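You operate a simulated robot arm through the tools that you are given. There is no shell and no other tool.

The job below is to be done with a simulated robot arm. You get a single attempt, and the scene is never put back.

JOB
Print a row of three waves down the slab on the white board.
Fine: green stamp; work in the board holder; middle and both ends, no print over another; stamp back where it stood, slab on the ware board. Set down upright: green stamp.

The check looks at the end state, three seconds after you hand in, the way a careful person would. Anything else that was tipped, shoved, dropped, spilled or broken makes it a failure.

ROBOT AND FRAMES
A 6-joint arm with a two-finger parallel gripper, fixed in place. Base frame: the origin is at the foot of the arm, x ahead of it, y to its left, z up; the work surface is at about z = 0.92. Units: m, rad, N and s.
With the tool pointing down near the work surface it reaches from about 0.44 to 0.86 m from the base axis. Its first joint turns from -2.007 to 2.007 rad. Payload 4.2 kg.
The TCP is the grasp point between the finger pads, 0.023 m short of the fingertips. In the tool frame z runs along the fingers and y along their closing line. The gripper opens to 0.094 m. The fingers are 0.038 m wide and 0.01 m thick; the gripper's body (0.054 by 0.096 m) begins 0.039 m behind the TCP.
Orientation is that of the tool frame in the base frame, as [roll, pitch, yaw] about the fixed x, y, z axes, in that order (R = Rz(yaw) Ry(pitch) Rx(roll)). With the fingers straight down and closing along the base's y, the tool's x points along the base's -x, its y along +y and its z along -z.

CONTROLS
- The arm moves only by the tool arm_command. Its argument "commands" is one flat list of numbers, 7 for each row, row after row: the shift along the tool's x, y, z in cm, then the turn, a rotation vector about the tool's x, y, z in rad, then the opening, from 0 (shut) to 1 (fully open). In form: [x, y, z, wx, wy, wz, gripper, x, y, z, wx, wy, wz, gripper, ...]. A call has 1 to 20 rows; each row shifts and turns the commanded pose from where the row before left it, along the tool's axes as they then stand. Rows are played at 5 a second. More than 0.05 m and 0.15 rad between two rows, or a gripper value outside its range, and nothing of the call is played. A pose out of reach is approached as far as the arm can. The call stops where the force on the tool passes 40 N (or 10 N more than at its start, if that is more) or the arm is blocked; 0.2 s more then pass. Each finger travels about 0.108 m/s and halts on what it meets, pressing with about 28 N; the grip force reading is that of the motor and also rises with nothing between the fingers. The clock runs only during rows and for 0.2 s after the last one: add rows that do not move to give the fingers time. The reply holds the time, the measured pose of the TCP, the force on the tool along the base axes, the opening and the grip force, in the units named above and with some noise, with the torque about the TCP (base axes, N m) and any sound that the robot's microphone picked up.
- Cameras (640 x 400 px; columns grow to the right, rows downward): "scene" is fixed at [0.0487, -0.6515, 1.5013]; the picture's right is [0.28, -0.96, 0.00], its down [-0.74, -0.22, -0.64] and it looks along [0.61, 0.18, -0.77] (base axes); focal length 297 px, centre (320, 200). "wrist" rides on the gripper at [0.086, 0.016, -0.074] in the tool frame; the picture's right is [-0.18, 0.98, 0.00], its down [-0.58, -0.11, -0.81] and it looks along [-0.79, -0.15, 0.59] (tool axes); focal length 243 px, centre (320, 200). There is no depth. A picture from a camera that has moved, and an enlarged one, comes with that camera's place and axes in the base frame and with its lens. The place of the scene camera against the robot may be out by one fixed shift of up to 0.018 m in any direction.
- capture(camera): a new picture of that camera. No time passes.
- raise_lower(by): slides the trunk up (or, below 0, down) by that many m; the arm rides with it, the base frame stays. It gives what a move gives, with no picture.
- close_up(camera, box): a new picture of the part [left, top, right, bottom] of that camera's present view, enlarged. No time passes.
- sign_off(): hands the job in; it is judged then, once.

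Places have to be worked out from the pictures, the camera data and where the tool is seen. Open the gripper and draw the arm clear of the work before you hand the job in, unless the task says otherwise.

The tools are called after "Call:" as name(argument=value, ...) on one line, values as JSON. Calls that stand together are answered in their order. arm_command: Moves the arm, as the interface text tells. Its arguments: {"type":"object","properties":{"commands":{"type":"array","items":{"type":"number"}}},"required":["commands"]} The other tools are called the same way: raise_lower (by) slides the trunk up or down; capture (camera) takes a picture; close_up (camera, box) takes an enlarged picture of a part of a camera's view; sign_off () hands the job in.

At the start:

```text
t: 0.0
tcp_pos: [0.4835, -0.3615, 1.1924]
ee_rot: [-3.141, 0.001, 3.141]
ft_force: [0.8, -0.3, 0.1]
ft_torque: [0.03, -0.02, 0.01]
finger_gap: 0.0943
gripper_force: 0.1
trunk travel left (down, up): [-0.875, 0.115]
```

scene: 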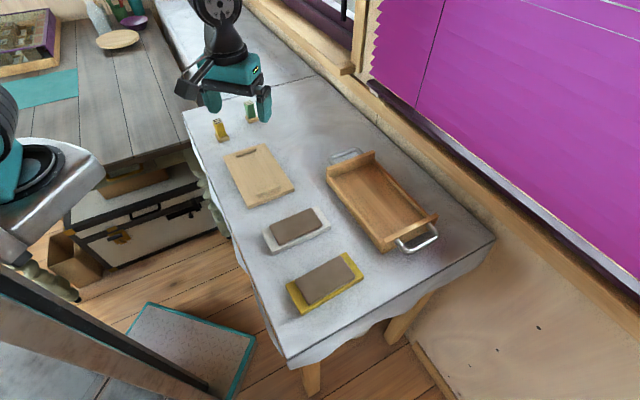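
wrist: 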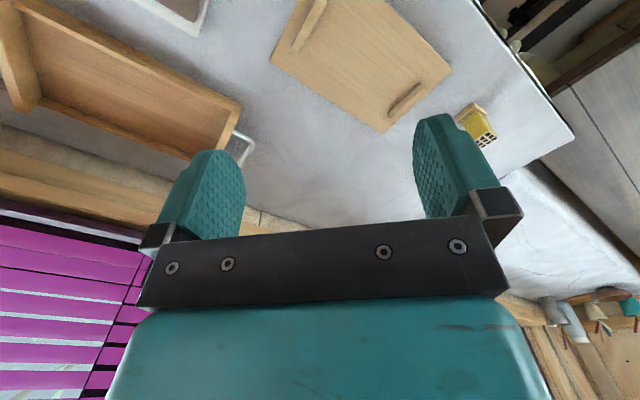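

I start by enlarging the scene to identify the stamps, the slabs, the boards and the holder.

Call:
close_up(camera="scene", box=[190, 80, 310, 155])

Call:
close_up(camera="scene", box=[220, 130, 460, 320])

Call:
capture(camera="wrist")

```text
5.33 times, centred on (250, 118) of scene
camera zoom: at [0.0487, -0.6515, 1.5013], right [0.28, -0.96, 0.0], down [-0.74, -0.22, -0.64], along [0.61, 0.18, -0.77], focal length 1585 px, centre (693, 640)
```

zoom: 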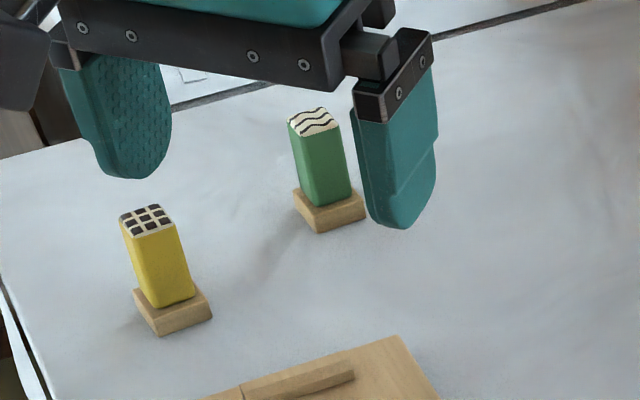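

```text
2.11 times, centred on (340, 225) of scene
camera zoom: at [0.0487, -0.6515, 1.5013], right [0.28, -0.96, 0.0], down [-0.74, -0.22, -0.64], along [0.61, 0.18, -0.77], focal length 626 px, centre (278, 147)
```

zoom: 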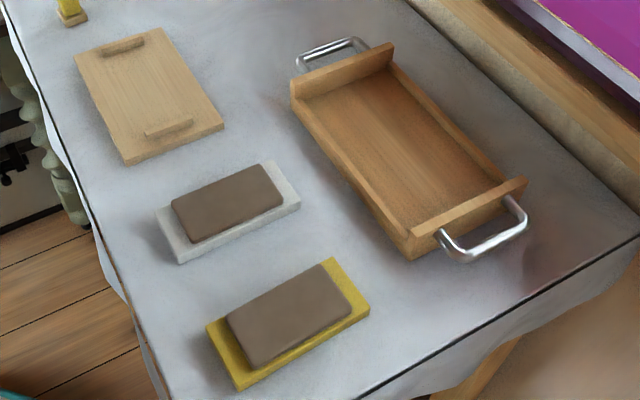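

```text
taken
camera wrist: at [0.3974, -0.3455, 1.2666], right [0.18, 0.98, 0.0], down [0.58, -0.11, 0.81], along [0.79, -0.15, -0.59], focal length 243 px, centre (320, 200)
```

wrist: 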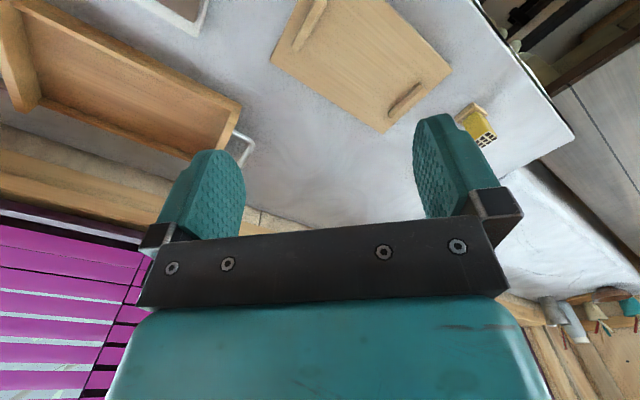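

The light wooden board with two cleats, about 0.15 m apart, matches the white board's length, so I take it as the board holder. The handled tray then reads as the ware board, and the green stamp stands near (0.775, -0.21). I move the wrist camera closer to look at the stamp.

Call:
arm_command(commands=[-2.8, 2.5, 1.2, 0, 0, 0, 1, -2.8, 2.5, 1.2, 0, 0, 0, 1, -2.8, 2.5, 1.2, 0, 0, 0, 1, -2.8, 2.5, 1.2, 0, 0, 0, 1, -2.8, 2.5, 1.2, 0, 0, 0, 1, -2.6, 2.5, 1.2, 0, 0, 0, 1, 0, 0, 0, 0, 0, 0, 1])

Call:
capture(camera="wrist")

Call:
capture(camera="scene")

```text
t: 1.6
tcp_pos: [0.6505, -0.2125, 1.12]
ee_rot: [-3.141, -0.002, 3.141]
ft_force: [-0.1, -0.4, 0.0]
ft_torque: [0.0, -0.01, 0.01]
finger_gap: 0.0939
gripper_force: 0.1
trunk travel left (down, up): [-0.875, 0.115]
```

```text
taken
camera wrist: at [0.5647, -0.197, 1.1933], right [0.18, 0.98, 0.0], down [0.58, -0.11, 0.81], along [0.79, -0.15, -0.59], focal length 243 px, centre (320, 200)
```

wrist: 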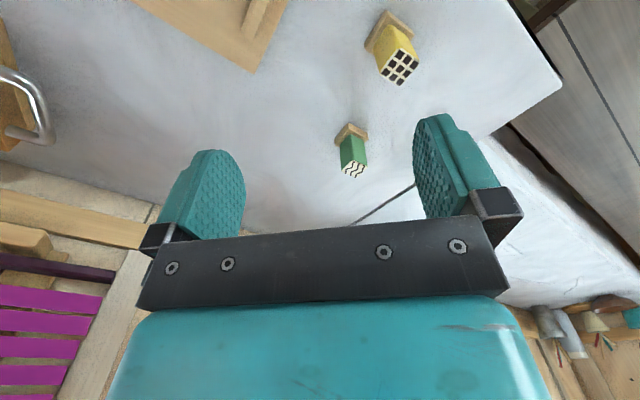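

```text
taken
```

scene: 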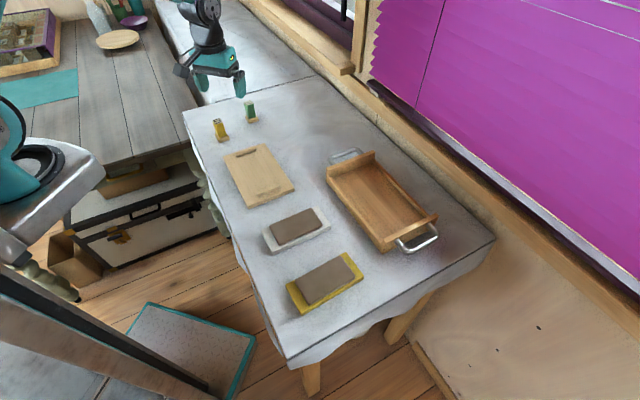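

Call:
close_up(camera="wrist", box=[300, 90, 430, 190])

Call:
close_up(camera="scene", box=[200, 85, 280, 155])

Call:
close_up(camera="wrist", box=[340, 0, 440, 90])

```text
4.00 times, centred on (365, 140) of wrist
camera zoom: at [0.5647, -0.197, 1.1933], right [0.18, 0.98, 0.0], down [0.58, -0.11, 0.81], along [0.79, -0.15, -0.59], focal length 970 px, centre (140, 440)
```

zoom: 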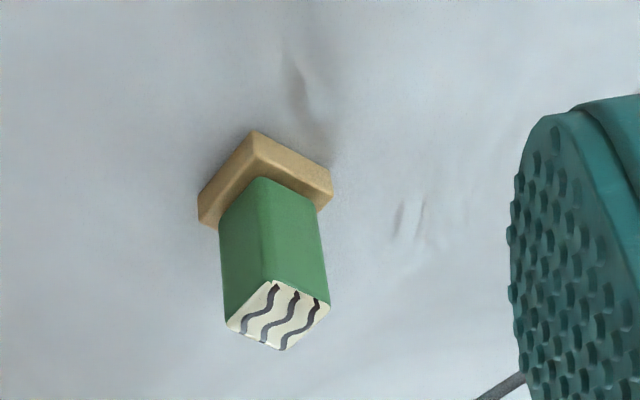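

```text
5.71 times, centred on (240, 120) of scene
camera zoom: at [0.0487, -0.6515, 1.5013], right [0.28, -0.96, 0.0], down [-0.74, -0.22, -0.64], along [0.61, 0.18, -0.77], focal length 1698 px, centre (777, 657)
```

zoom: 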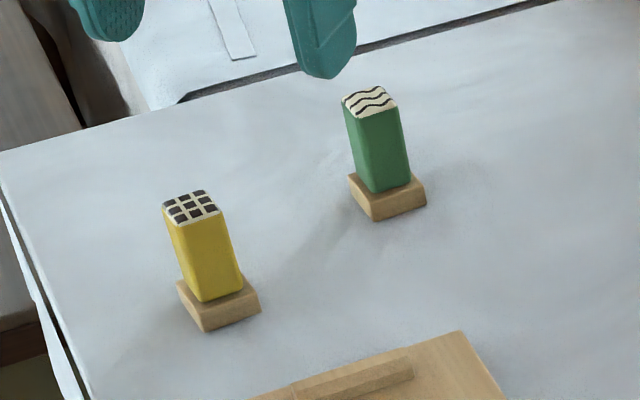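

```text
4.44 times, centred on (390, 45) of wrist
camera zoom: at [0.5647, -0.197, 1.1933], right [0.18, 0.98, 0.0], down [0.58, -0.11, 0.81], along [0.79, -0.15, -0.59], focal length 1078 px, centre (9, 889)
```

zoom: 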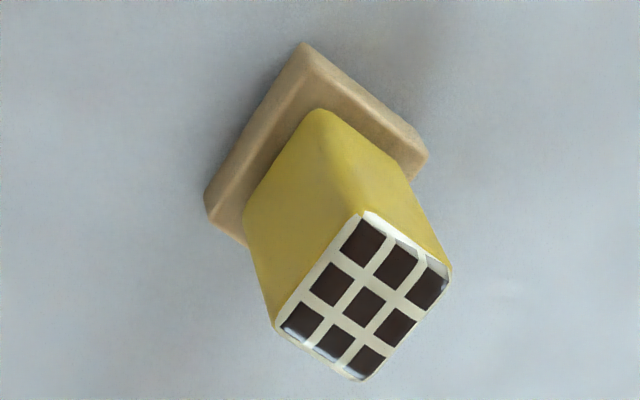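

The stamp reads as a handle with the wave picture on top and a wooden foot, which is the die, underneath. It stands near (0.79, -0.195) with its top around z 0.98. Next I go over the white board and turn the tool 45° to line up with it, keeping height.

Call:
arm_command(commands=[3.0, -3.2, -0.4, 0, 0, 0, 1, 3.0, -3.2, -0.4, 0, 0, 0, 1, 3.0, -3.2, -0.4, 0, 0, 0, 1, 3.0, -3.2, -0.4, 0, 0, 0, 1, 3.0, -3.2, -0.4, 0, 0, 0, 1, 3.0, -3.2, -0.4, 0, 0, 0, 1, 3.0, -3.2, -0.4, 0, 0, 0, 1, 3.0, -3.2, -0.4, 0, 0, 0, 1, 0, 0, 0, 0, 0, 0.13, 1, 0, 0, 0, 0, 0, 0.13, 1, 0, 0, 0, 0, 0, 0.13, 1, 0, 0, 0, 0, 0, 0.13, 1, 0, 0, 0, 0, 0, 0.13, 1, 0, 0, 0, 0, 0, 0.135, 1, 0, 0, 0, 0, 0, 0, 1])

Call:
capture(camera="wrist")

```text
t: 4.8
tcp_pos: [0.4097, -0.468, 1.1519]
ee_rot: [3.14, 0.001, 2.357]
ft_force: [-0.3, -1.1, -0.1]
ft_torque: [-0.02, 0.03, 0.01]
finger_gap: 0.0942
gripper_force: 0.2
trunk travel left (down, up): [-0.875, 0.115]
```

```text
taken
camera wrist: at [0.3606, -0.3957, 1.2263], right [0.83, 0.56, 0.0], down [0.33, -0.49, 0.81], along [0.46, -0.67, -0.59], focal length 243 px, centre (320, 200)
```

wrist: 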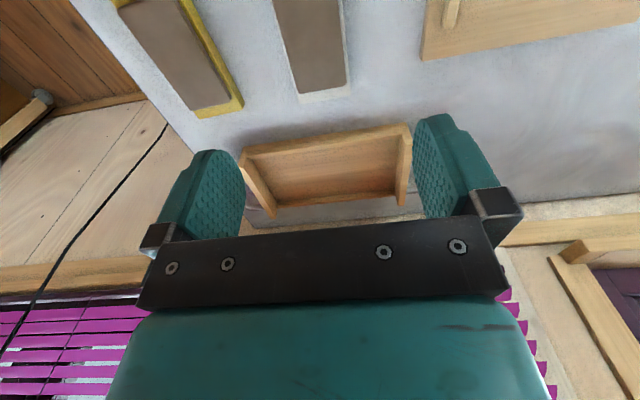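

The white board's far edge runs along (0.7, 0.7), so this yaw is well aligned. I back the camera off along the tool's x to see the whole board and slab.

Call:
arm_command(commands=[3.5, 0, -1.0, 0, 0, 0, 1, 3.5, 0, -1.0, 0, 0, 0, 1, 3.5, 0, -1.0, 0, 0, 0, 1, 0, 0, 0, 0, 0, 0, 1, 0, 0, 0, 0, 0, 0, 1])

Call:
capture(camera="wrist")

Call:
close_up(camera="wrist", box=[230, 0, 430, 130])

```text
t: 6.0
tcp_pos: [0.3364, -0.3929, 1.181]
ee_rot: [3.141, 0.0, 2.356]
ft_force: [0.8, 0.1, 0.2]
ft_torque: [0.0, -0.03, -0.01]
finger_gap: 0.094
gripper_force: 0.0
trunk travel left (down, up): [-0.875, 0.115]
```

```text
taken
camera wrist: at [0.2879, -0.3201, 1.2554], right [0.82, 0.57, 0.0], down [0.33, -0.49, 0.81], along [0.46, -0.66, -0.59], focal length 243 px, centre (320, 200)
```

wrist: 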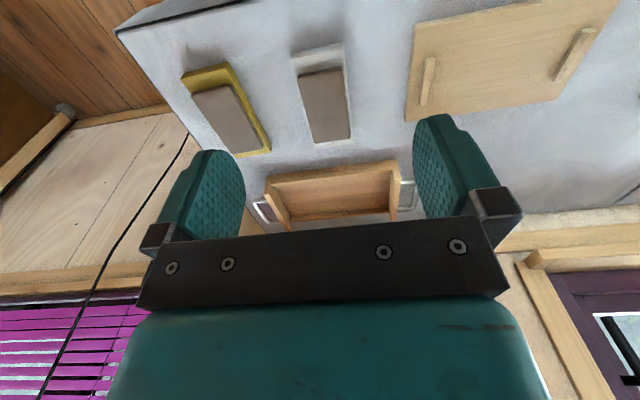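

```text
3.08 times, centred on (330, 65) of wrist
camera zoom: at [0.2879, -0.3201, 1.2554], right [0.82, 0.57, 0.0], down [0.33, -0.49, 0.81], along [0.46, -0.66, -0.59], focal length 746 px, centre (289, 615)
```

zoom: 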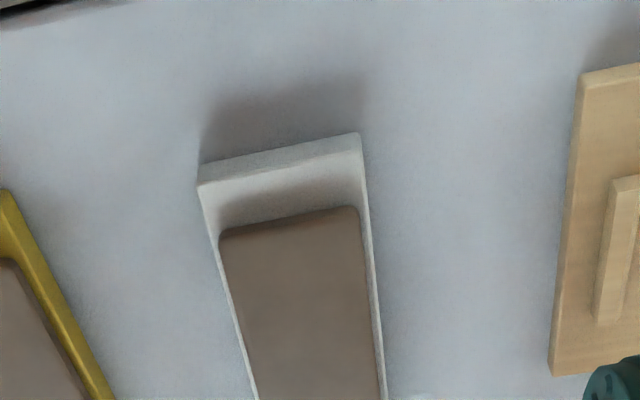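

The white board measures about 0.138 × 0.064 × 0.02 and is centred near (0.408, -0.481), axis at -45°. I zoom in on the holder and slab from here to measure the cleats and the slab.

Call:
close_up(camera="wrist", box=[400, 0, 620, 130])

Call:
close_up(camera="wrist", box=[280, 35, 380, 150])

Call:
close_up(camera="scene", box=[220, 140, 340, 260])

```text
2.91 times, centred on (510, 65) of wrist
camera zoom: at [0.2879, -0.3201, 1.2554], right [0.82, 0.57, 0.0], down [0.33, -0.49, 0.81], along [0.46, -0.66, -0.59], focal length 706 px, centre (-233, 593)
```

zoom: 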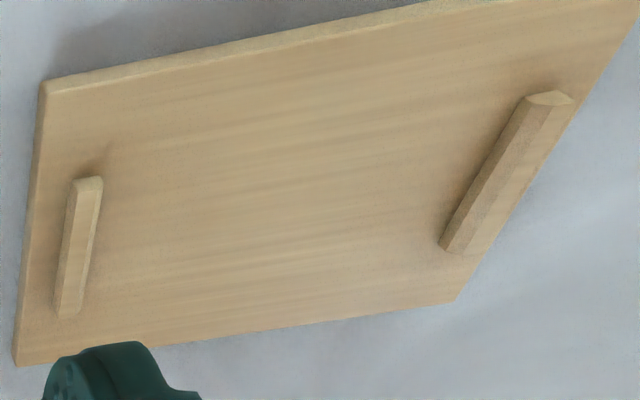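

```text
3.48 times, centred on (330, 92) of wrist
camera zoom: at [0.2879, -0.3201, 1.2554], right [0.82, 0.57, 0.0], down [0.33, -0.49, 0.81], along [0.46, -0.66, -0.59], focal length 844 px, centre (285, 574)
```

zoom: 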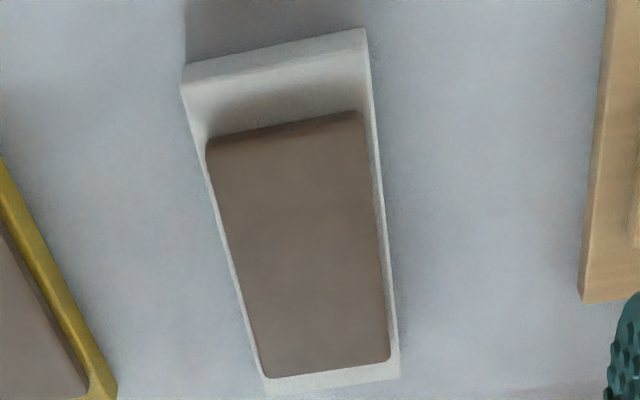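

```text
3.33 times, centred on (280, 200) of scene
camera zoom: at [0.0487, -0.6515, 1.5013], right [0.28, -0.96, 0.0], down [-0.74, -0.22, -0.64], along [0.61, 0.18, -0.77], focal length 991 px, centre (453, 200)
```

zoom: 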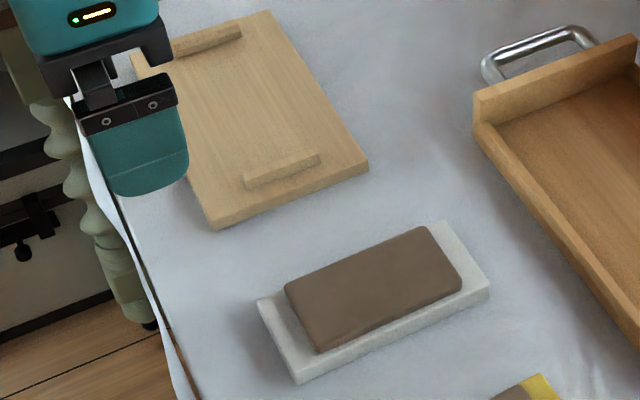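

Board centre comes out at (0.411, -0.482) with the top near z 0.94. The slab is centred on it, and the holder centre is near (0.5595, -0.317). I move above the white board, aligned for the grasp, and stop at z≈1.0 to check.

Call:
arm_command(commands=[-2.9, -0.26, 2.5, 0, 0, 0, 1, -2.9, -0.26, 2.5, 0, 0, 0, 1, -2.9, -0.26, 2.5, 0, 0, 0, 1, -2.9, -0.26, 2.5, 0, 0, 0, 1, 0, 0, 3.0, 0, 0, 0, 1, 0, 0, 3.0, 0, 0, 0, 1, 0, 0, 2.1, 0, 0, 0, 1, 0, 0, 0, 0, 0, 0, 1, 0, 0, 0, 0, 0, 0, 1])

Call:
capture(camera="wrist")

Call:
close_up(camera="scene", box=[230, 160, 370, 320])

```text
t: 8.0
tcp_pos: [0.4102, -0.4838, 1.0002]
ee_rot: [3.141, 0.0, 2.357]
ft_force: [0.2, 0.2, -0.2]
ft_torque: [-0.03, 0.02, 0.01]
finger_gap: 0.0943
gripper_force: 0.1
trunk travel left (down, up): [-0.875, 0.115]
```

```text
taken
camera wrist: at [0.3611, -0.4111, 1.0725], right [0.82, 0.57, 0.0], down [0.33, -0.49, 0.81], along [0.46, -0.66, -0.59], focal length 243 px, centre (320, 200)
```

wrist: 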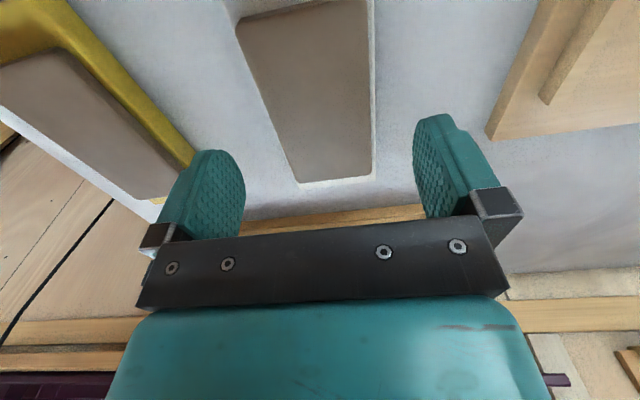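

```text
2.50 times, centred on (300, 240) of scene
camera zoom: at [0.0487, -0.6515, 1.5013], right [0.28, -0.96, 0.0], down [-0.74, -0.22, -0.64], along [0.61, 0.18, -0.77], focal length 743 px, centre (370, 100)
```

zoom: 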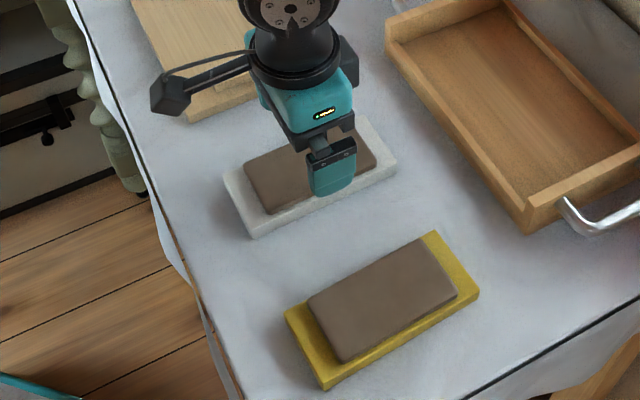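

The fingers straddle the white board evenly, and the yellow board is well clear. I descend to TCP z≈0.949 so the tips stay about 6 mm above the table, still open.

Call:
arm_command(commands=[0, 0.1, 1.5, 0, 0, 0, 1, 0, 0.1, 1.5, 0, 0, 0, 1, 0, 0, 1.2, 0, 0, 0, 1, 0, 0, 0.9, 0, 0, 0, 1, 0, 0, 0, 0, 0, 0, 1, 0, 0, 0, 0, 0, 0, 1])

Call:
capture(camera="wrist")

Call:
close_up(camera="scene", box=[250, 180, 350, 270])

```text
t: 9.4
tcp_pos: [0.4095, -0.4818, 0.9495]
ee_rot: [3.141, 0.001, 2.357]
ft_force: [-1.0, -0.4, -0.5]
ft_torque: [-0.01, 0.01, -0.02]
finger_gap: 0.094
gripper_force: 0.0
trunk travel left (down, up): [-0.875, 0.115]
```

```text
taken
camera wrist: at [0.3618, -0.4092, 1.0239], right [0.82, 0.57, 0.0], down [0.33, -0.49, 0.81], along [0.46, -0.66, -0.59], focal length 243 px, centre (320, 200)
```

wrist: 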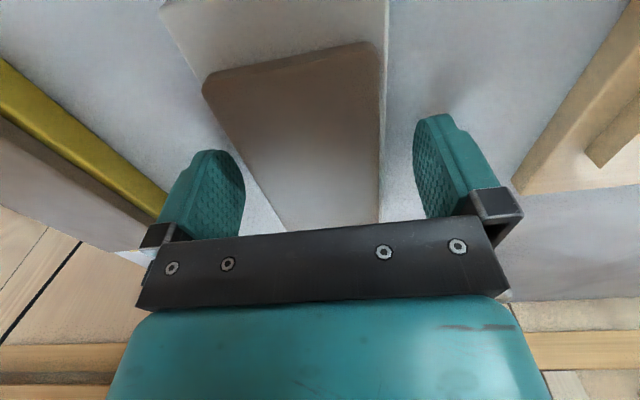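

```text
4.44 times, centred on (300, 225) of scene
camera zoom: at [0.0487, -0.6515, 1.5013], right [0.28, -0.96, 0.0], down [-0.74, -0.22, -0.64], along [0.61, 0.18, -0.77], focal length 1321 px, centre (409, 89)
```

zoom: 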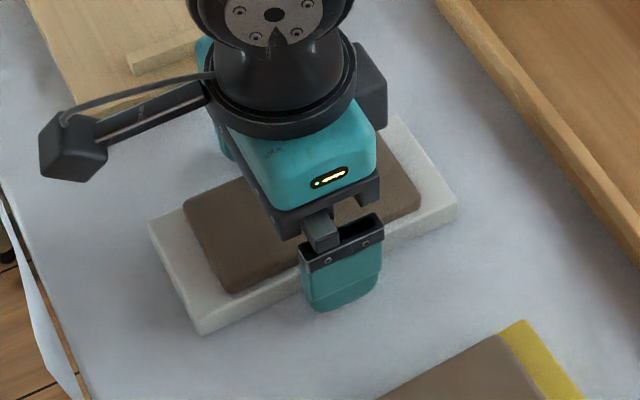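

The fingers are around the board with no contact force, so I close on it.

Call:
arm_command(commands=[0, 0, 0, 0, 0, 0, 0.75, 0, 0, 0, 0, 0, 0, 0.6, 0, 0, 0, 0, 0, 0, 0.5, 0, 0, 0, 0, 0, 0, 0.5])

Call:
capture(camera="wrist")

```text
t: 10.4
tcp_pos: [0.4119, -0.4814, 0.9499]
ee_rot: [3.141, 0.0, 2.36]
ft_force: [-1.2, -0.2, 1.4]
ft_torque: [-0.13, 0.13, -0.06]
finger_gap: 0.0676
gripper_force: 28.0
trunk travel left (down, up): [-0.875, 0.115]
```

```text
taken
camera wrist: at [0.3617, -0.4092, 1.0241], right [0.82, 0.57, 0.0], down [0.33, -0.49, 0.81], along [0.46, -0.67, -0.59], focal length 243 px, centre (320, 200)
```

wrist: 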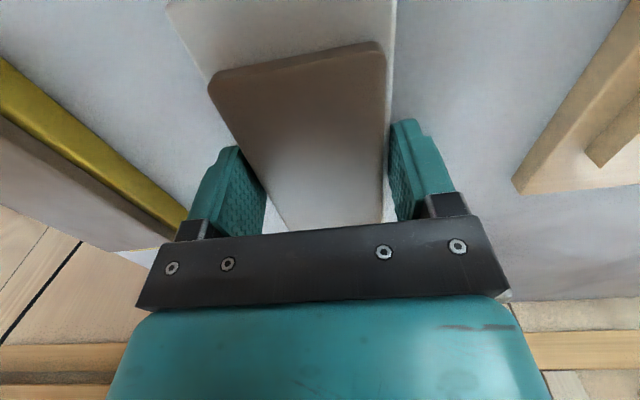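

The gripper stopped at 0.0676 with 28 N, so it holds the board by its long sides. I lift slowly and check the load.

Call:
arm_command(commands=[0, 0, -0.5, 0, 0, 0, 0.5, 0, 0, -1.0, 0, 0, 0, 0.5, 0, 0, -1.5, 0, 0, 0, 0.5, 0, 0, -1.5, 0, 0, 0, 0.5, 0, 0, -1.5, 0, 0, 0, 0.5, 0, 0, 0, 0, 0, 0, 0.5, 0, 0, 0, 0, 0, 0, 0.5])

Call:
capture(camera="wrist")

Call:
close_up(camera="scene", box=[240, 150, 360, 270])

```text
t: 12.0
tcp_pos: [0.4111, -0.4814, 1.0106]
ee_rot: [-3.141, 0.001, 2.359]
ft_force: [-0.2, -1.1, -3.2]
ft_torque: [-0.01, 0.02, 0.0]
finger_gap: 0.0675
gripper_force: 27.8
trunk travel left (down, up): [-0.875, 0.115]
```

```text
taken
camera wrist: at [0.362, -0.4089, 1.0849], right [0.82, 0.57, 0.0], down [0.33, -0.49, 0.81], along [0.46, -0.66, -0.59], focal length 243 px, centre (320, 200)
```

wrist: 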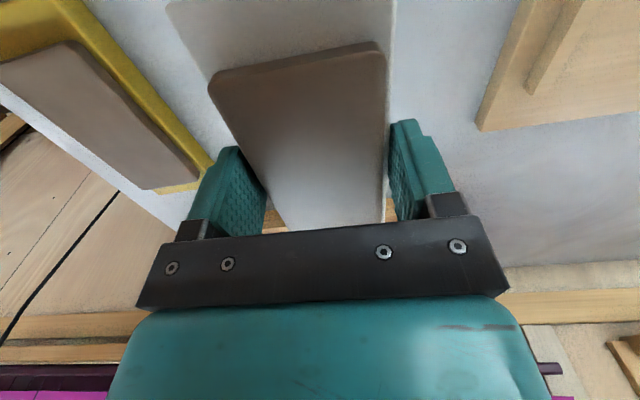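

```text
3.33 times, centred on (300, 210) of scene
camera zoom: at [0.0487, -0.6515, 1.5013], right [0.28, -0.96, 0.0], down [-0.74, -0.22, -0.64], along [0.61, 0.18, -0.77], focal length 991 px, centre (387, 167)
```

zoom: 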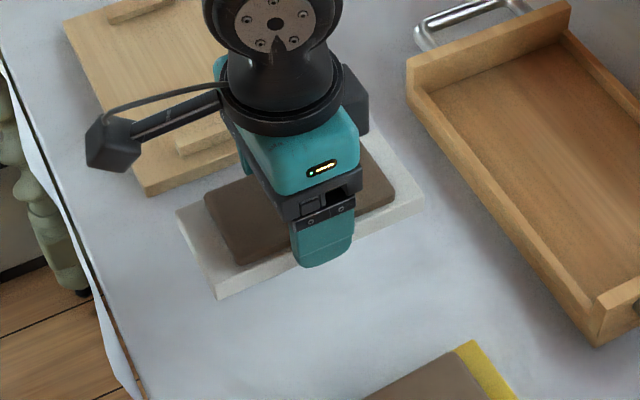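

The board with its slab weighs about 3.2 N and hangs balanced. I lift a bit more and then turn slowly by 90° so its long axis lines up with the holder.

Call:
arm_command(commands=[0, 0, -2, 0, 0, 0, 0.5, 0, 0, -2, 0, 0, 0, 0.5, 0, 0, -2, 0, 0, 0, 0.5, 0, 0, 0, 0, 0, -0.05, 0.5, 0, 0, 0, 0, 0, -0.1, 0.5, 0, 0, 0, 0, 0, -0.1, 0.5, 0, 0, 0, 0, 0, -0.1, 0.5, 0, 0, 0, 0, 0, -0.1, 0.5, 0, 0, 0, 0, 0, -0.1, 0.5, 0, 0, 0, 0, 0, -0.1, 0.5, 0, 0, 0, 0, 0, -0.1, 0.5, 0, 0, 0, 0, 0, -0.1, 0.5, 0, 0, 0, 0, 0, -0.1, 0.5, 0, 0, 0, 0, 0, -0.1, 0.5, 0, 0, 0, 0, 0, -0.1, 0.5, 0, 0, 0, 0, 0, -0.1, 0.5, 0, 0, 0, 0, 0, -0.1, 0.5, 0, 0, 0, 0, 0, -0.1, 0.5, 0, 0, 0, 0, 0, -0.1, 0.5, 0, 0, 0, 0, 0, -0.1, 0.5])

Call:
capture(camera="wrist")

```text
t: 16.2
tcp_pos: [0.4116, -0.481, 1.0701]
ee_rot: [-3.14, 0.002, -2.275]
ft_force: [0.5, 0.6, -2.7]
ft_torque: [0.0, 0.01, -0.04]
finger_gap: 0.0676
gripper_force: 27.9
trunk travel left (down, up): [-0.875, 0.115]
```

```text
taken
camera wrist: at [0.3434, -0.537, 1.1438], right [-0.63, 0.78, 0.0], down [0.46, 0.37, 0.81], along [0.63, 0.51, -0.59], focal length 243 px, centre (320, 200)
```

wrist: 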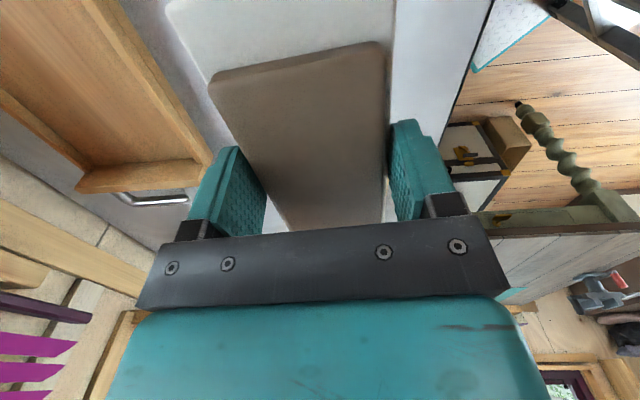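

The turn overshot by 0.08 rad, which I correct back to -135°. Then I carry the board over to the holder centre at the same height.

Call:
arm_command(commands=[0, 0, 0, 0, 0, 0.083, 0.5, -2.2, 0.11, 0, 0, 0, 0, 0.5, -2.2, 0.11, 0, 0, 0, 0, 0.5, -2.2, 0.11, 0, 0, 0, 0, 0.5, -2.2, 0.11, 0, 0, 0, 0, 0.5, -2.2, 0.11, 0, 0, 0, 0, 0.5, -2.2, 0.11, 0, 0, 0, 0, 0.5, -2.2, 0.11, 0, 0, 0, 0, 0.5, -2.2, 0.11, 0, 0, 0, 0, 0.5, -2.2, 0.11, 0, 0, 0, 0, 0.5, -2.2, 0.11, 0, 0, 0, 0, 0.5, 0, 0, 0, 0, 0, 0, 0.5, 0, 0, 0, 0, 0, 0, 0.5])

Call:
capture(camera="wrist")

Call:
close_up(camera="scene", box=[210, 100, 330, 220])

```text
t: 19.0
tcp_pos: [0.5587, -0.318, 1.0692]
ee_rot: [3.141, 0.001, -2.359]
ft_force: [-0.4, 0.1, -4.0]
ft_torque: [-0.02, 0.04, 0.04]
finger_gap: 0.0674
gripper_force: 27.8
trunk travel left (down, up): [-0.875, 0.115]
```

```text
taken
camera wrist: at [0.4876, -0.3669, 1.1439], right [-0.56, 0.83, 0.0], down [0.49, 0.33, 0.81], along [0.67, 0.45, -0.59], focal length 243 px, centre (320, 200)
```

wrist: 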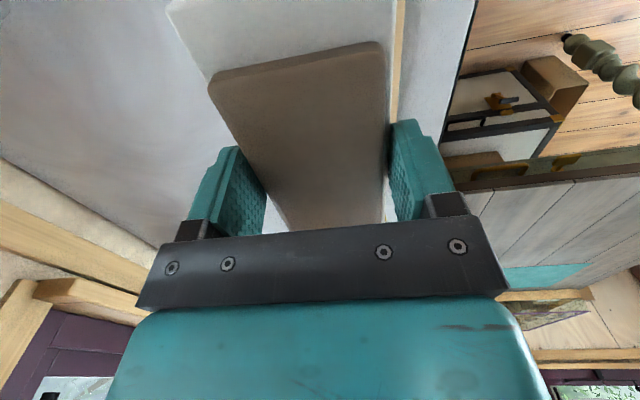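

```text
3.33 times, centred on (270, 160) of scene
camera zoom: at [0.0487, -0.6515, 1.5013], right [0.28, -0.96, 0.0], down [-0.74, -0.22, -0.64], along [0.61, 0.18, -0.77], focal length 991 px, centre (487, 333)
```

zoom: 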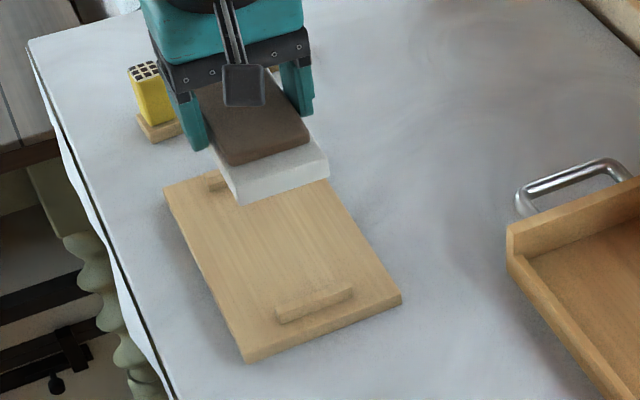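

The board is above the holder. I descend until its underside is just above the cleats and check the fit from the scene camera.

Call:
arm_command(commands=[0, 0, 2, 0, 0, 0, 0.5, 0, 0, 2, 0, 0, 0, 0.5, 0, 0, 2, 0, 0, 0, 0.5, 0, 0, 2, 0, 0, 0, 0.5, 0, 0, 0, 0, 0, 0, 0.5, 0, 0, 0, 0, 0, 0, 0.5])

Call:
capture(camera="wrist")

Call:
close_up(camera="scene", box=[215, 130, 305, 220])

```text
t: 20.4
tcp_pos: [0.5593, -0.3199, 0.9888]
ee_rot: [3.141, -0.001, -2.359]
ft_force: [0.5, -0.5, -3.3]
ft_torque: [-0.01, 0.02, 0.02]
finger_gap: 0.0675
gripper_force: 28.3
trunk travel left (down, up): [-0.875, 0.115]
```

```text
taken
camera wrist: at [0.4864, -0.3696, 1.064], right [-0.56, 0.83, 0.0], down [0.49, 0.33, 0.81], along [0.67, 0.45, -0.59], focal length 243 px, centre (320, 200)
```

wrist: 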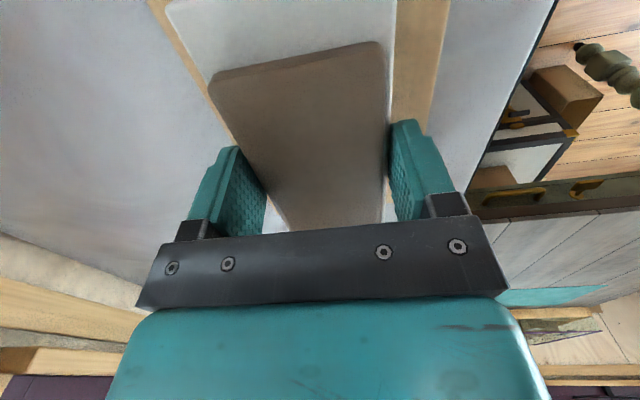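

```text
4.44 times, centred on (260, 175) of scene
camera zoom: at [0.0487, -0.6515, 1.5013], right [0.28, -0.96, 0.0], down [-0.74, -0.22, -0.64], along [0.61, 0.18, -0.77], focal length 1321 px, centre (587, 311)
```

zoom: 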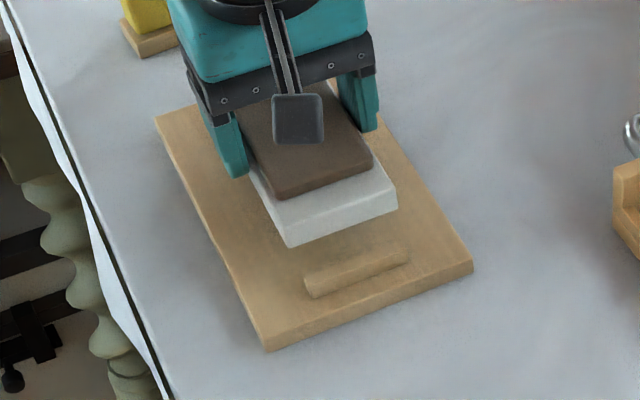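

The board is laterally centred. Along its length my two camera estimates disagree by a few millimetres, so I shift 3 mm toward the near cleat, go 1 cm lower and compare at nearly equal heights.

Call:
arm_command(commands=[0.3, 0, 0.5, 0, 0, 0, 0.5, 0, 0, 0.5, 0, 0, 0, 0.5, 0, 0, 0, 0, 0, 0, 0.5, 0, 0, 0, 0, 0, 0, 0.5])

Call:
close_up(camera="scene", box=[225, 145, 295, 215])

Call:
close_up(camera="wrist", box=[140, 0, 480, 240])

```text
t: 21.4
tcp_pos: [0.558, -0.3227, 0.9805]
ee_rot: [-3.141, 0.002, -2.358]
ft_force: [0.1, 0.3, -3.4]
ft_torque: [0.0, 0.0, 0.04]
finger_gap: 0.0676
gripper_force: 27.8
trunk travel left (down, up): [-0.875, 0.115]
```

```text
5.71 times, centred on (260, 180) of scene
camera zoom: at [0.0487, -0.6515, 1.5013], right [0.28, -0.96, 0.0], down [-0.74, -0.22, -0.64], along [0.61, 0.18, -0.77], focal length 1698 px, centre (663, 314)
```

zoom: 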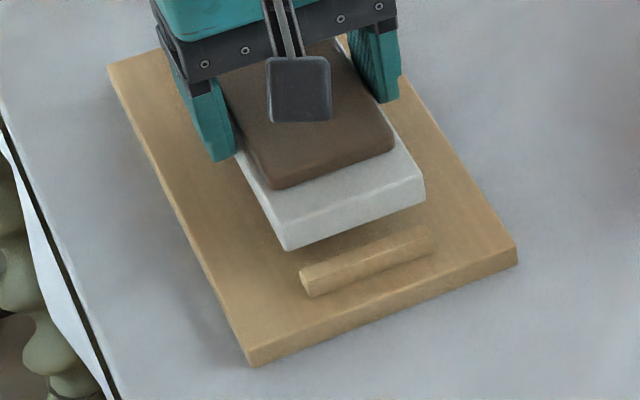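

```text
1.67 times, centred on (310, 120) of wrist
camera zoom: at [0.4853, -0.3715, 1.0541], right [-0.56, 0.83, 0.0], down [0.49, 0.33, 0.81], along [0.67, 0.45, -0.59], focal length 404 px, centre (337, 333)
```

zoom: 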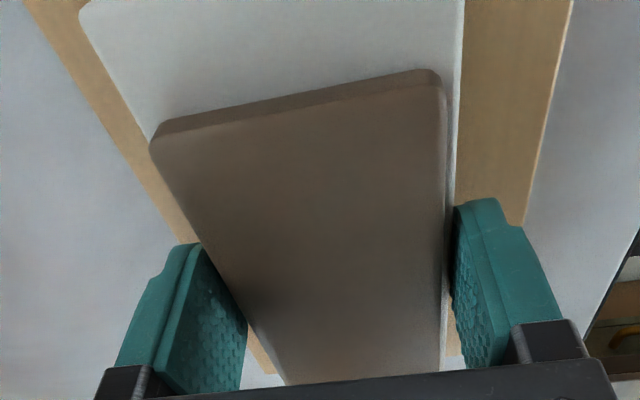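

The near gap now looks like about 5 mm and the far gap about 10 mm, so I move 1.5 mm back and lower gently until the holder takes the weight.

Call:
arm_command(commands=[-0.15, 0, 0.5, 0, 0, 0, 0.5, 0, 0, 0.5, 0, 0, 0, 0.5, 0, 0, 0.3, 0, 0, 0, 0.5, 0, 0, 0, 0, 0, 0, 0.5, 0, 0, 0, 0, 0, 0, 0.5])

Call:
close_up(camera="scene", box=[225, 145, 295, 215])

```text
t: 22.6
tcp_pos: [0.5595, -0.3198, 0.9674]
ee_rot: [-3.141, 0.0, -2.357]
ft_force: [0.0, 0.1, -4.2]
ft_torque: [0.01, 0.02, -0.02]
finger_gap: 0.0676
gripper_force: 28.1
trunk travel left (down, up): [-0.875, 0.115]
```

```text
5.71 times, centred on (260, 180) of scene
camera zoom: at [0.0487, -0.6515, 1.5013], right [0.28, -0.96, 0.0], down [-0.74, -0.22, -0.64], along [0.61, 0.18, -0.77], focal length 1698 px, centre (663, 314)
```

zoom: 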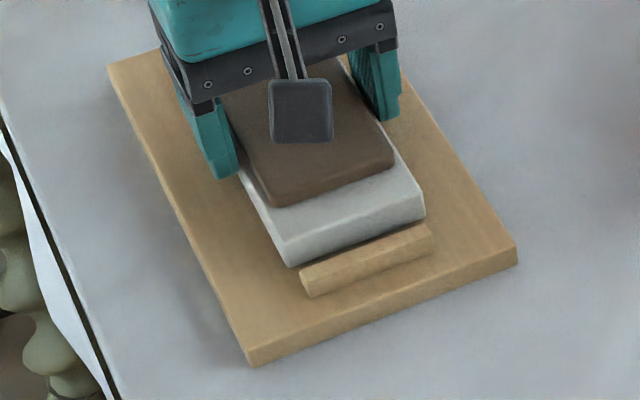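

The board sits between the cleats with a clear near gap. I continue down in small steps, watching the vertical force.

Call:
arm_command(commands=[0, 0, 0.2, 0, 0, 0, 0.5, 0, 0, 0.2, 0, 0, 0, 0.5, 0, 0, 0, 0, 0, 0, 0.5, 0, 0, 0, 0, 0, 0, 0.5])

```text
t: 23.6
tcp_pos: [0.558, -0.319, 0.9649]
ee_rot: [3.141, 0.001, -2.361]
ft_force: [0.3, -1.0, 1.2]
ft_torque: [0.06, -0.06, -0.05]
finger_gap: 0.0675
gripper_force: 28.1
trunk travel left (down, up): [-0.875, 0.115]
```

Contact: the holder now carries the board, at TCP z 0.965. I open the fingers to release it.

Call:
arm_command(commands=[0, 0, 0, 0, 0, 0, 0.75, 0, 0, 0, 0, 0, 0, 0.85, 0, 0, 0, 0, 0, 0, 1, 0, 0, 0, 0, 0, 0, 1])

Call:
close_up(camera="scene", box=[225, 145, 295, 215])

```text
t: 24.6
tcp_pos: [0.5584, -0.3196, 0.9639]
ee_rot: [-3.14, -0.001, -2.359]
ft_force: [0.3, 0.4, 0.5]
ft_torque: [-0.01, -0.01, 0.0]
finger_gap: 0.0938
gripper_force: 0.0
trunk travel left (down, up): [-0.875, 0.115]
```

```text
5.71 times, centred on (260, 180) of scene
camera zoom: at [0.0487, -0.6515, 1.5013], right [0.28, -0.96, 0.0], down [-0.74, -0.22, -0.64], along [0.61, 0.18, -0.77], focal length 1698 px, centre (663, 314)
```

zoom: 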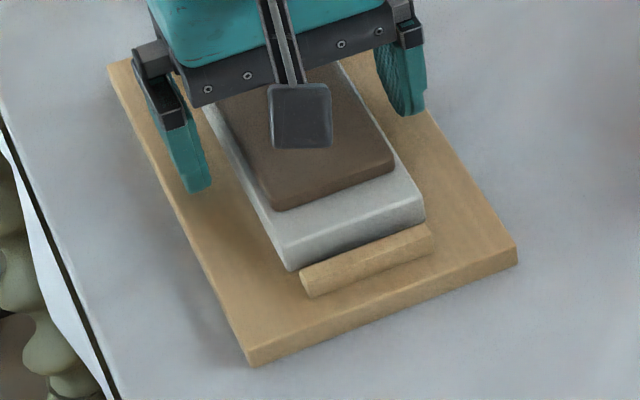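

The board rests in the holder. I rise straight up and look back at it with the wrist camera.

Call:
arm_command(commands=[0, 0, -1, 0, 0, 0, 1, 0, 0, -2, 0, 0, 0, 1, 0, 0, -3, 0, 0, 0, 1, 0, 0, -3, 0, 0, 0, 1, 2, 0, -3, 0, 0, 0, 1, 3, 0, -3, 0, 0, 0, 1, 4, 0, -2, 0, 0, 0, 1, 4, 0, 0, 0, 0, 0, 1, 0, 0, 0, 0, 0, 0, 1, 0, 0, 0, 0, 0, 0, 1])

Call:
capture(camera="wrist")

Call:
close_up(camera="scene", box=[215, 130, 305, 220])

```text
t: 26.8
tcp_pos: [0.4671, -0.412, 1.1377]
ee_rot: [-3.141, 0.0, -2.357]
ft_force: [0.0, -0.3, 0.0]
ft_torque: [0.02, 0.02, 0.04]
finger_gap: 0.0943
gripper_force: 0.1
trunk travel left (down, up): [-0.875, 0.115]
```

```text
taken
camera wrist: at [0.395, -0.462, 1.2117], right [-0.56, 0.83, 0.0], down [0.49, 0.33, 0.81], along [0.67, 0.45, -0.59], focal length 243 px, centre (320, 200)
```

wrist: 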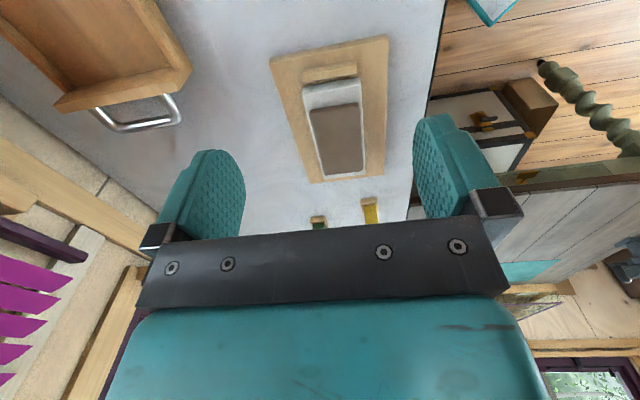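

```text
4.44 times, centred on (260, 175) of scene
camera zoom: at [0.0487, -0.6515, 1.5013], right [0.28, -0.96, 0.0], down [-0.74, -0.22, -0.64], along [0.61, 0.18, -0.77], focal length 1321 px, centre (587, 311)
```

zoom: 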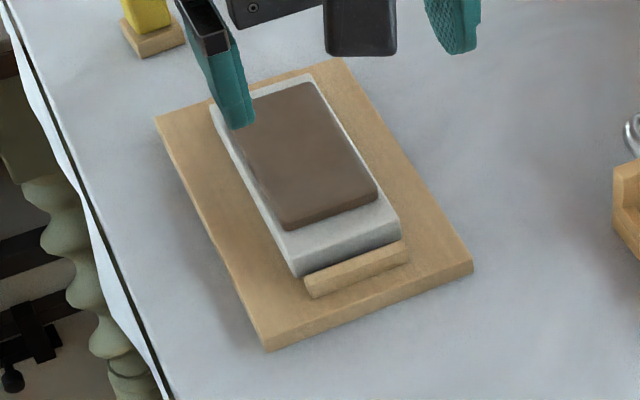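

Call:
close_up(camera="wrist", box=[255, 20, 415, 190])

Call:
close_up(camera="scene", box=[235, 140, 285, 195])

```text
2.35 times, centred on (335, 105) of wrist
camera zoom: at [0.395, -0.462, 1.2117], right [-0.56, 0.83, 0.0], down [0.49, 0.33, 0.81], along [0.67, 0.45, -0.59], focal length 571 px, centre (285, 424)
```

zoom: 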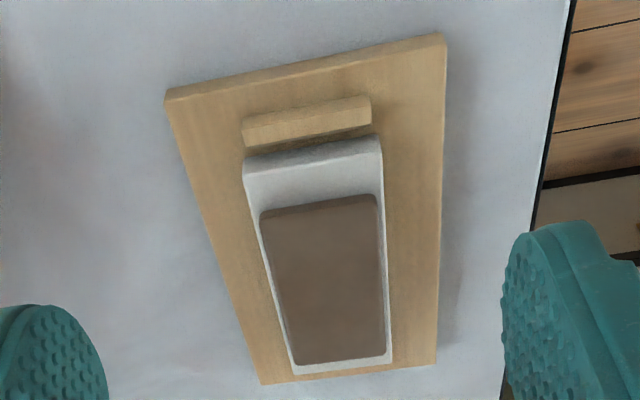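

```text
7.27 times, centred on (260, 168) of scene
camera zoom: at [0.0487, -0.6515, 1.5013], right [0.28, -0.96, 0.0], down [-0.74, -0.22, -0.64], along [0.61, 0.18, -0.77], focal length 2161 px, centre (756, 436)
```

zoom: 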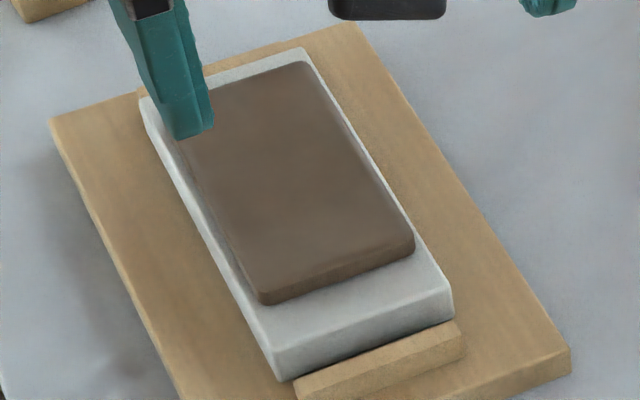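

The board lies flat in the holder with its centre near (0.5555, -0.321) and axis at 45°. The slab is about 0.106 × 0.056, centred at the same spot. Next I move the wrist camera close to the green stamp to measure its pose.

Call:
arm_command(commands=[-3.8, -0.93, 0, 0, 0, 0, 1, -3.8, -0.93, 0, 0, 0, 0, 1, -3.8, -0.93, 0, 0, 0, 0, 1, -3.8, -0.93, 0, 0, 0, 0, 1, -3.8, -0.93, 0.8, 0, 0, 0, 1, -3.8, -0.93, 2, 0, 0, 0, 1, -3.8, -0.93, 2, 0, 0, 0, 1, -3.8, -0.93, 2, 0, 0, 0, 1, 0, 0, 0, 0, 0, 0, 1, 0, 0, 0, 0, 0, 0, 1])

Call:
capture(camera="wrist")

Call:
close_up(camera="wrist", box=[260, 80, 400, 200])

```text
t: 29.0
tcp_pos: [0.7351, -0.2477, 1.0673]
ee_rot: [3.141, 0.0, -2.358]
ft_force: [0.2, -0.1, 0.1]
ft_torque: [0.01, 0.0, -0.03]
finger_gap: 0.0941
gripper_force: 0.1
trunk travel left (down, up): [-0.875, 0.115]
```

```text
taken
camera wrist: at [0.6631, -0.2973, 1.1411], right [-0.56, 0.83, 0.0], down [0.49, 0.33, 0.81], along [0.67, 0.45, -0.59], focal length 243 px, centre (320, 200)
```

wrist: 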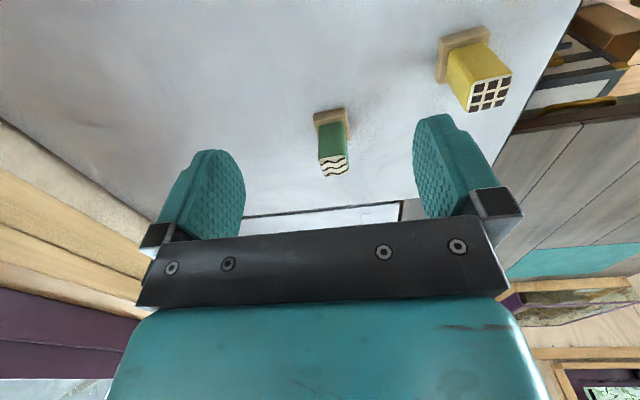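

```text
3.33 times, centred on (330, 140) of wrist
camera zoom: at [0.6631, -0.2973, 1.1411], right [-0.56, 0.83, 0.0], down [0.49, 0.33, 0.81], along [0.67, 0.45, -0.59], focal length 809 px, centre (287, 400)
```

zoom: 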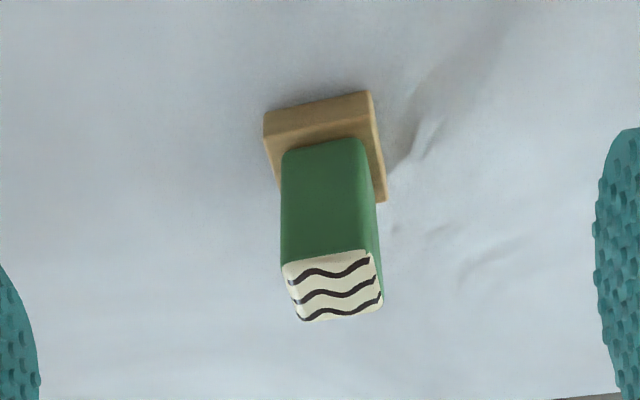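

The green stamp is centred at (0.790, -0.194). Its foot is about 33 mm square and 13 mm thick, its handle 24 mm wide with the top at z≈0.981, and it is turned to 49°. I align yaw to -131° and move over it at z≈1.03.

Call:
arm_command(commands=[0, 0, 0, 0, 0, -0.072, 1, -2.5, -0.2, 0, 0, 0, 0, 1, -2.5, -0.2, 0.5, 0, 0, 0, 1, -2.65, -0.22, 1.2, 0, 0, 0, 1, 0, 0, 2, 0, 0, 0, 1, 0, 0, 0, 0, 0, 0, 1, 0, 0, 0, 0, 0, 0, 1])

Call:
capture(camera="wrist")

Call:
close_up(camera="wrist", box=[230, 60, 430, 220])

Call:
close_up(camera="scene", box=[200, 70, 290, 140])

```text
t: 30.6
tcp_pos: [0.7907, -0.1937, 1.0306]
ee_rot: [-3.141, -0.001, -2.286]
ft_force: [-0.2, 0.4, -0.3]
ft_torque: [0.01, 0.0, 0.0]
finger_gap: 0.0941
gripper_force: 0.1
trunk travel left (down, up): [-0.875, 0.115]
```

```text
taken
camera wrist: at [0.7222, -0.2494, 1.1046], right [-0.62, 0.78, 0.0], down [0.46, 0.37, 0.81], along [0.63, 0.5, -0.59], focal length 243 px, centre (320, 200)
```

wrist: 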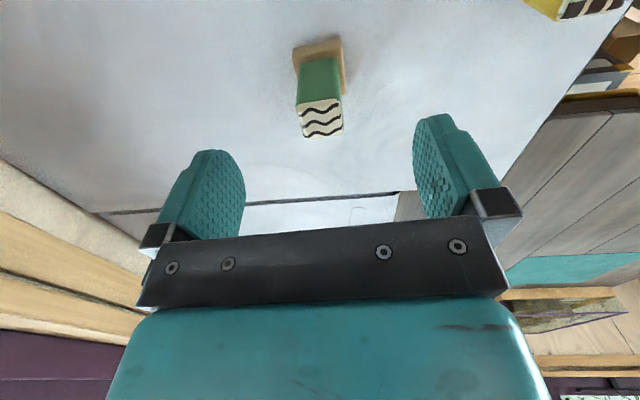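

```text
2.50 times, centred on (330, 140) of wrist
camera zoom: at [0.7222, -0.2494, 1.1046], right [-0.62, 0.78, 0.0], down [0.46, 0.37, 0.81], along [0.63, 0.5, -0.59], focal length 606 px, centre (295, 350)
```

zoom: 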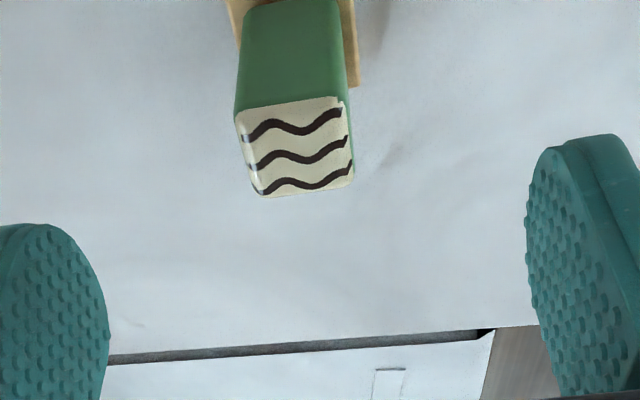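

```text
5.71 times, centred on (245, 105) of scene
camera zoom: at [0.0487, -0.6515, 1.5013], right [0.28, -0.96, 0.0], down [-0.74, -0.22, -0.64], along [0.61, 0.18, -0.77], focal length 1698 px, centre (749, 743)
```

zoom: 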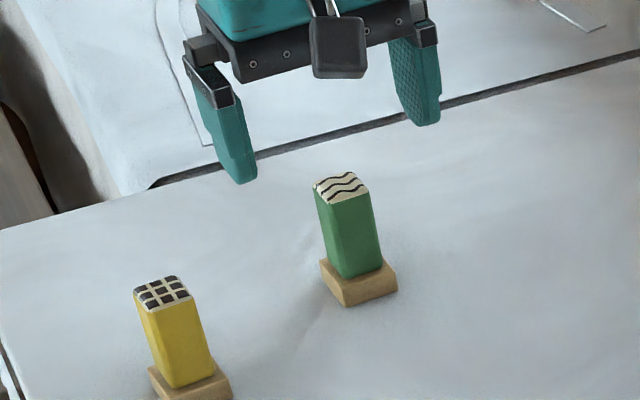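

The stamp and fingers are aligned within about 1 mm and 1°. I descend to TCP z 0.965, with the tips above the foot, without closing yet.

Call:
arm_command(commands=[0, 0, 1.5, 0, 0, 0, 1, 0, 0, 1.5, 0, 0, 0, 1, 0, 0, 1.5, 0, 0, 0, 1, 0, 0, 1.2, 0, 0, 0, 1, 0, 0, 0.85, 0, 0, 0, 1, 0, 0, 0, 0, 0, 0, 1, 0, 0, 0, 0, 0, 0, 1])

Call:
capture(camera="wrist")

Call:
close_up(camera="scene", box=[210, 70, 290, 140])

```text
t: 32.2
tcp_pos: [0.7881, -0.1959, 0.9622]
ee_rot: [3.141, -0.001, -2.285]
ft_force: [0.3, 0.0, 0.2]
ft_torque: [-0.02, 0.01, 0.02]
finger_gap: 0.0939
gripper_force: 0.1
trunk travel left (down, up): [-0.875, 0.115]
```

```text
taken
camera wrist: at [0.7206, -0.2503, 1.0373], right [-0.62, 0.78, 0.0], down [0.46, 0.37, 0.81], along [0.63, 0.5, -0.59], focal length 243 px, centre (320, 200)
```

wrist: 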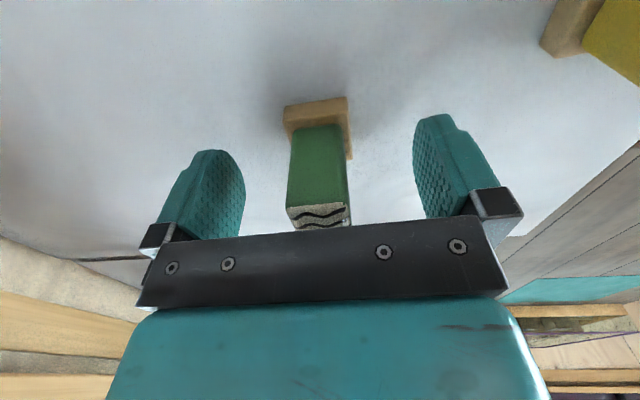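

```text
5.71 times, centred on (250, 105) of scene
camera zoom: at [0.0487, -0.6515, 1.5013], right [0.28, -0.96, 0.0], down [-0.74, -0.22, -0.64], along [0.61, 0.18, -0.77], focal length 1698 px, centre (720, 743)
```

zoom: 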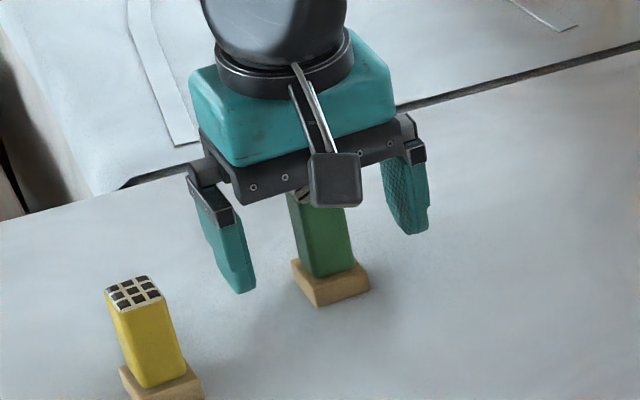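

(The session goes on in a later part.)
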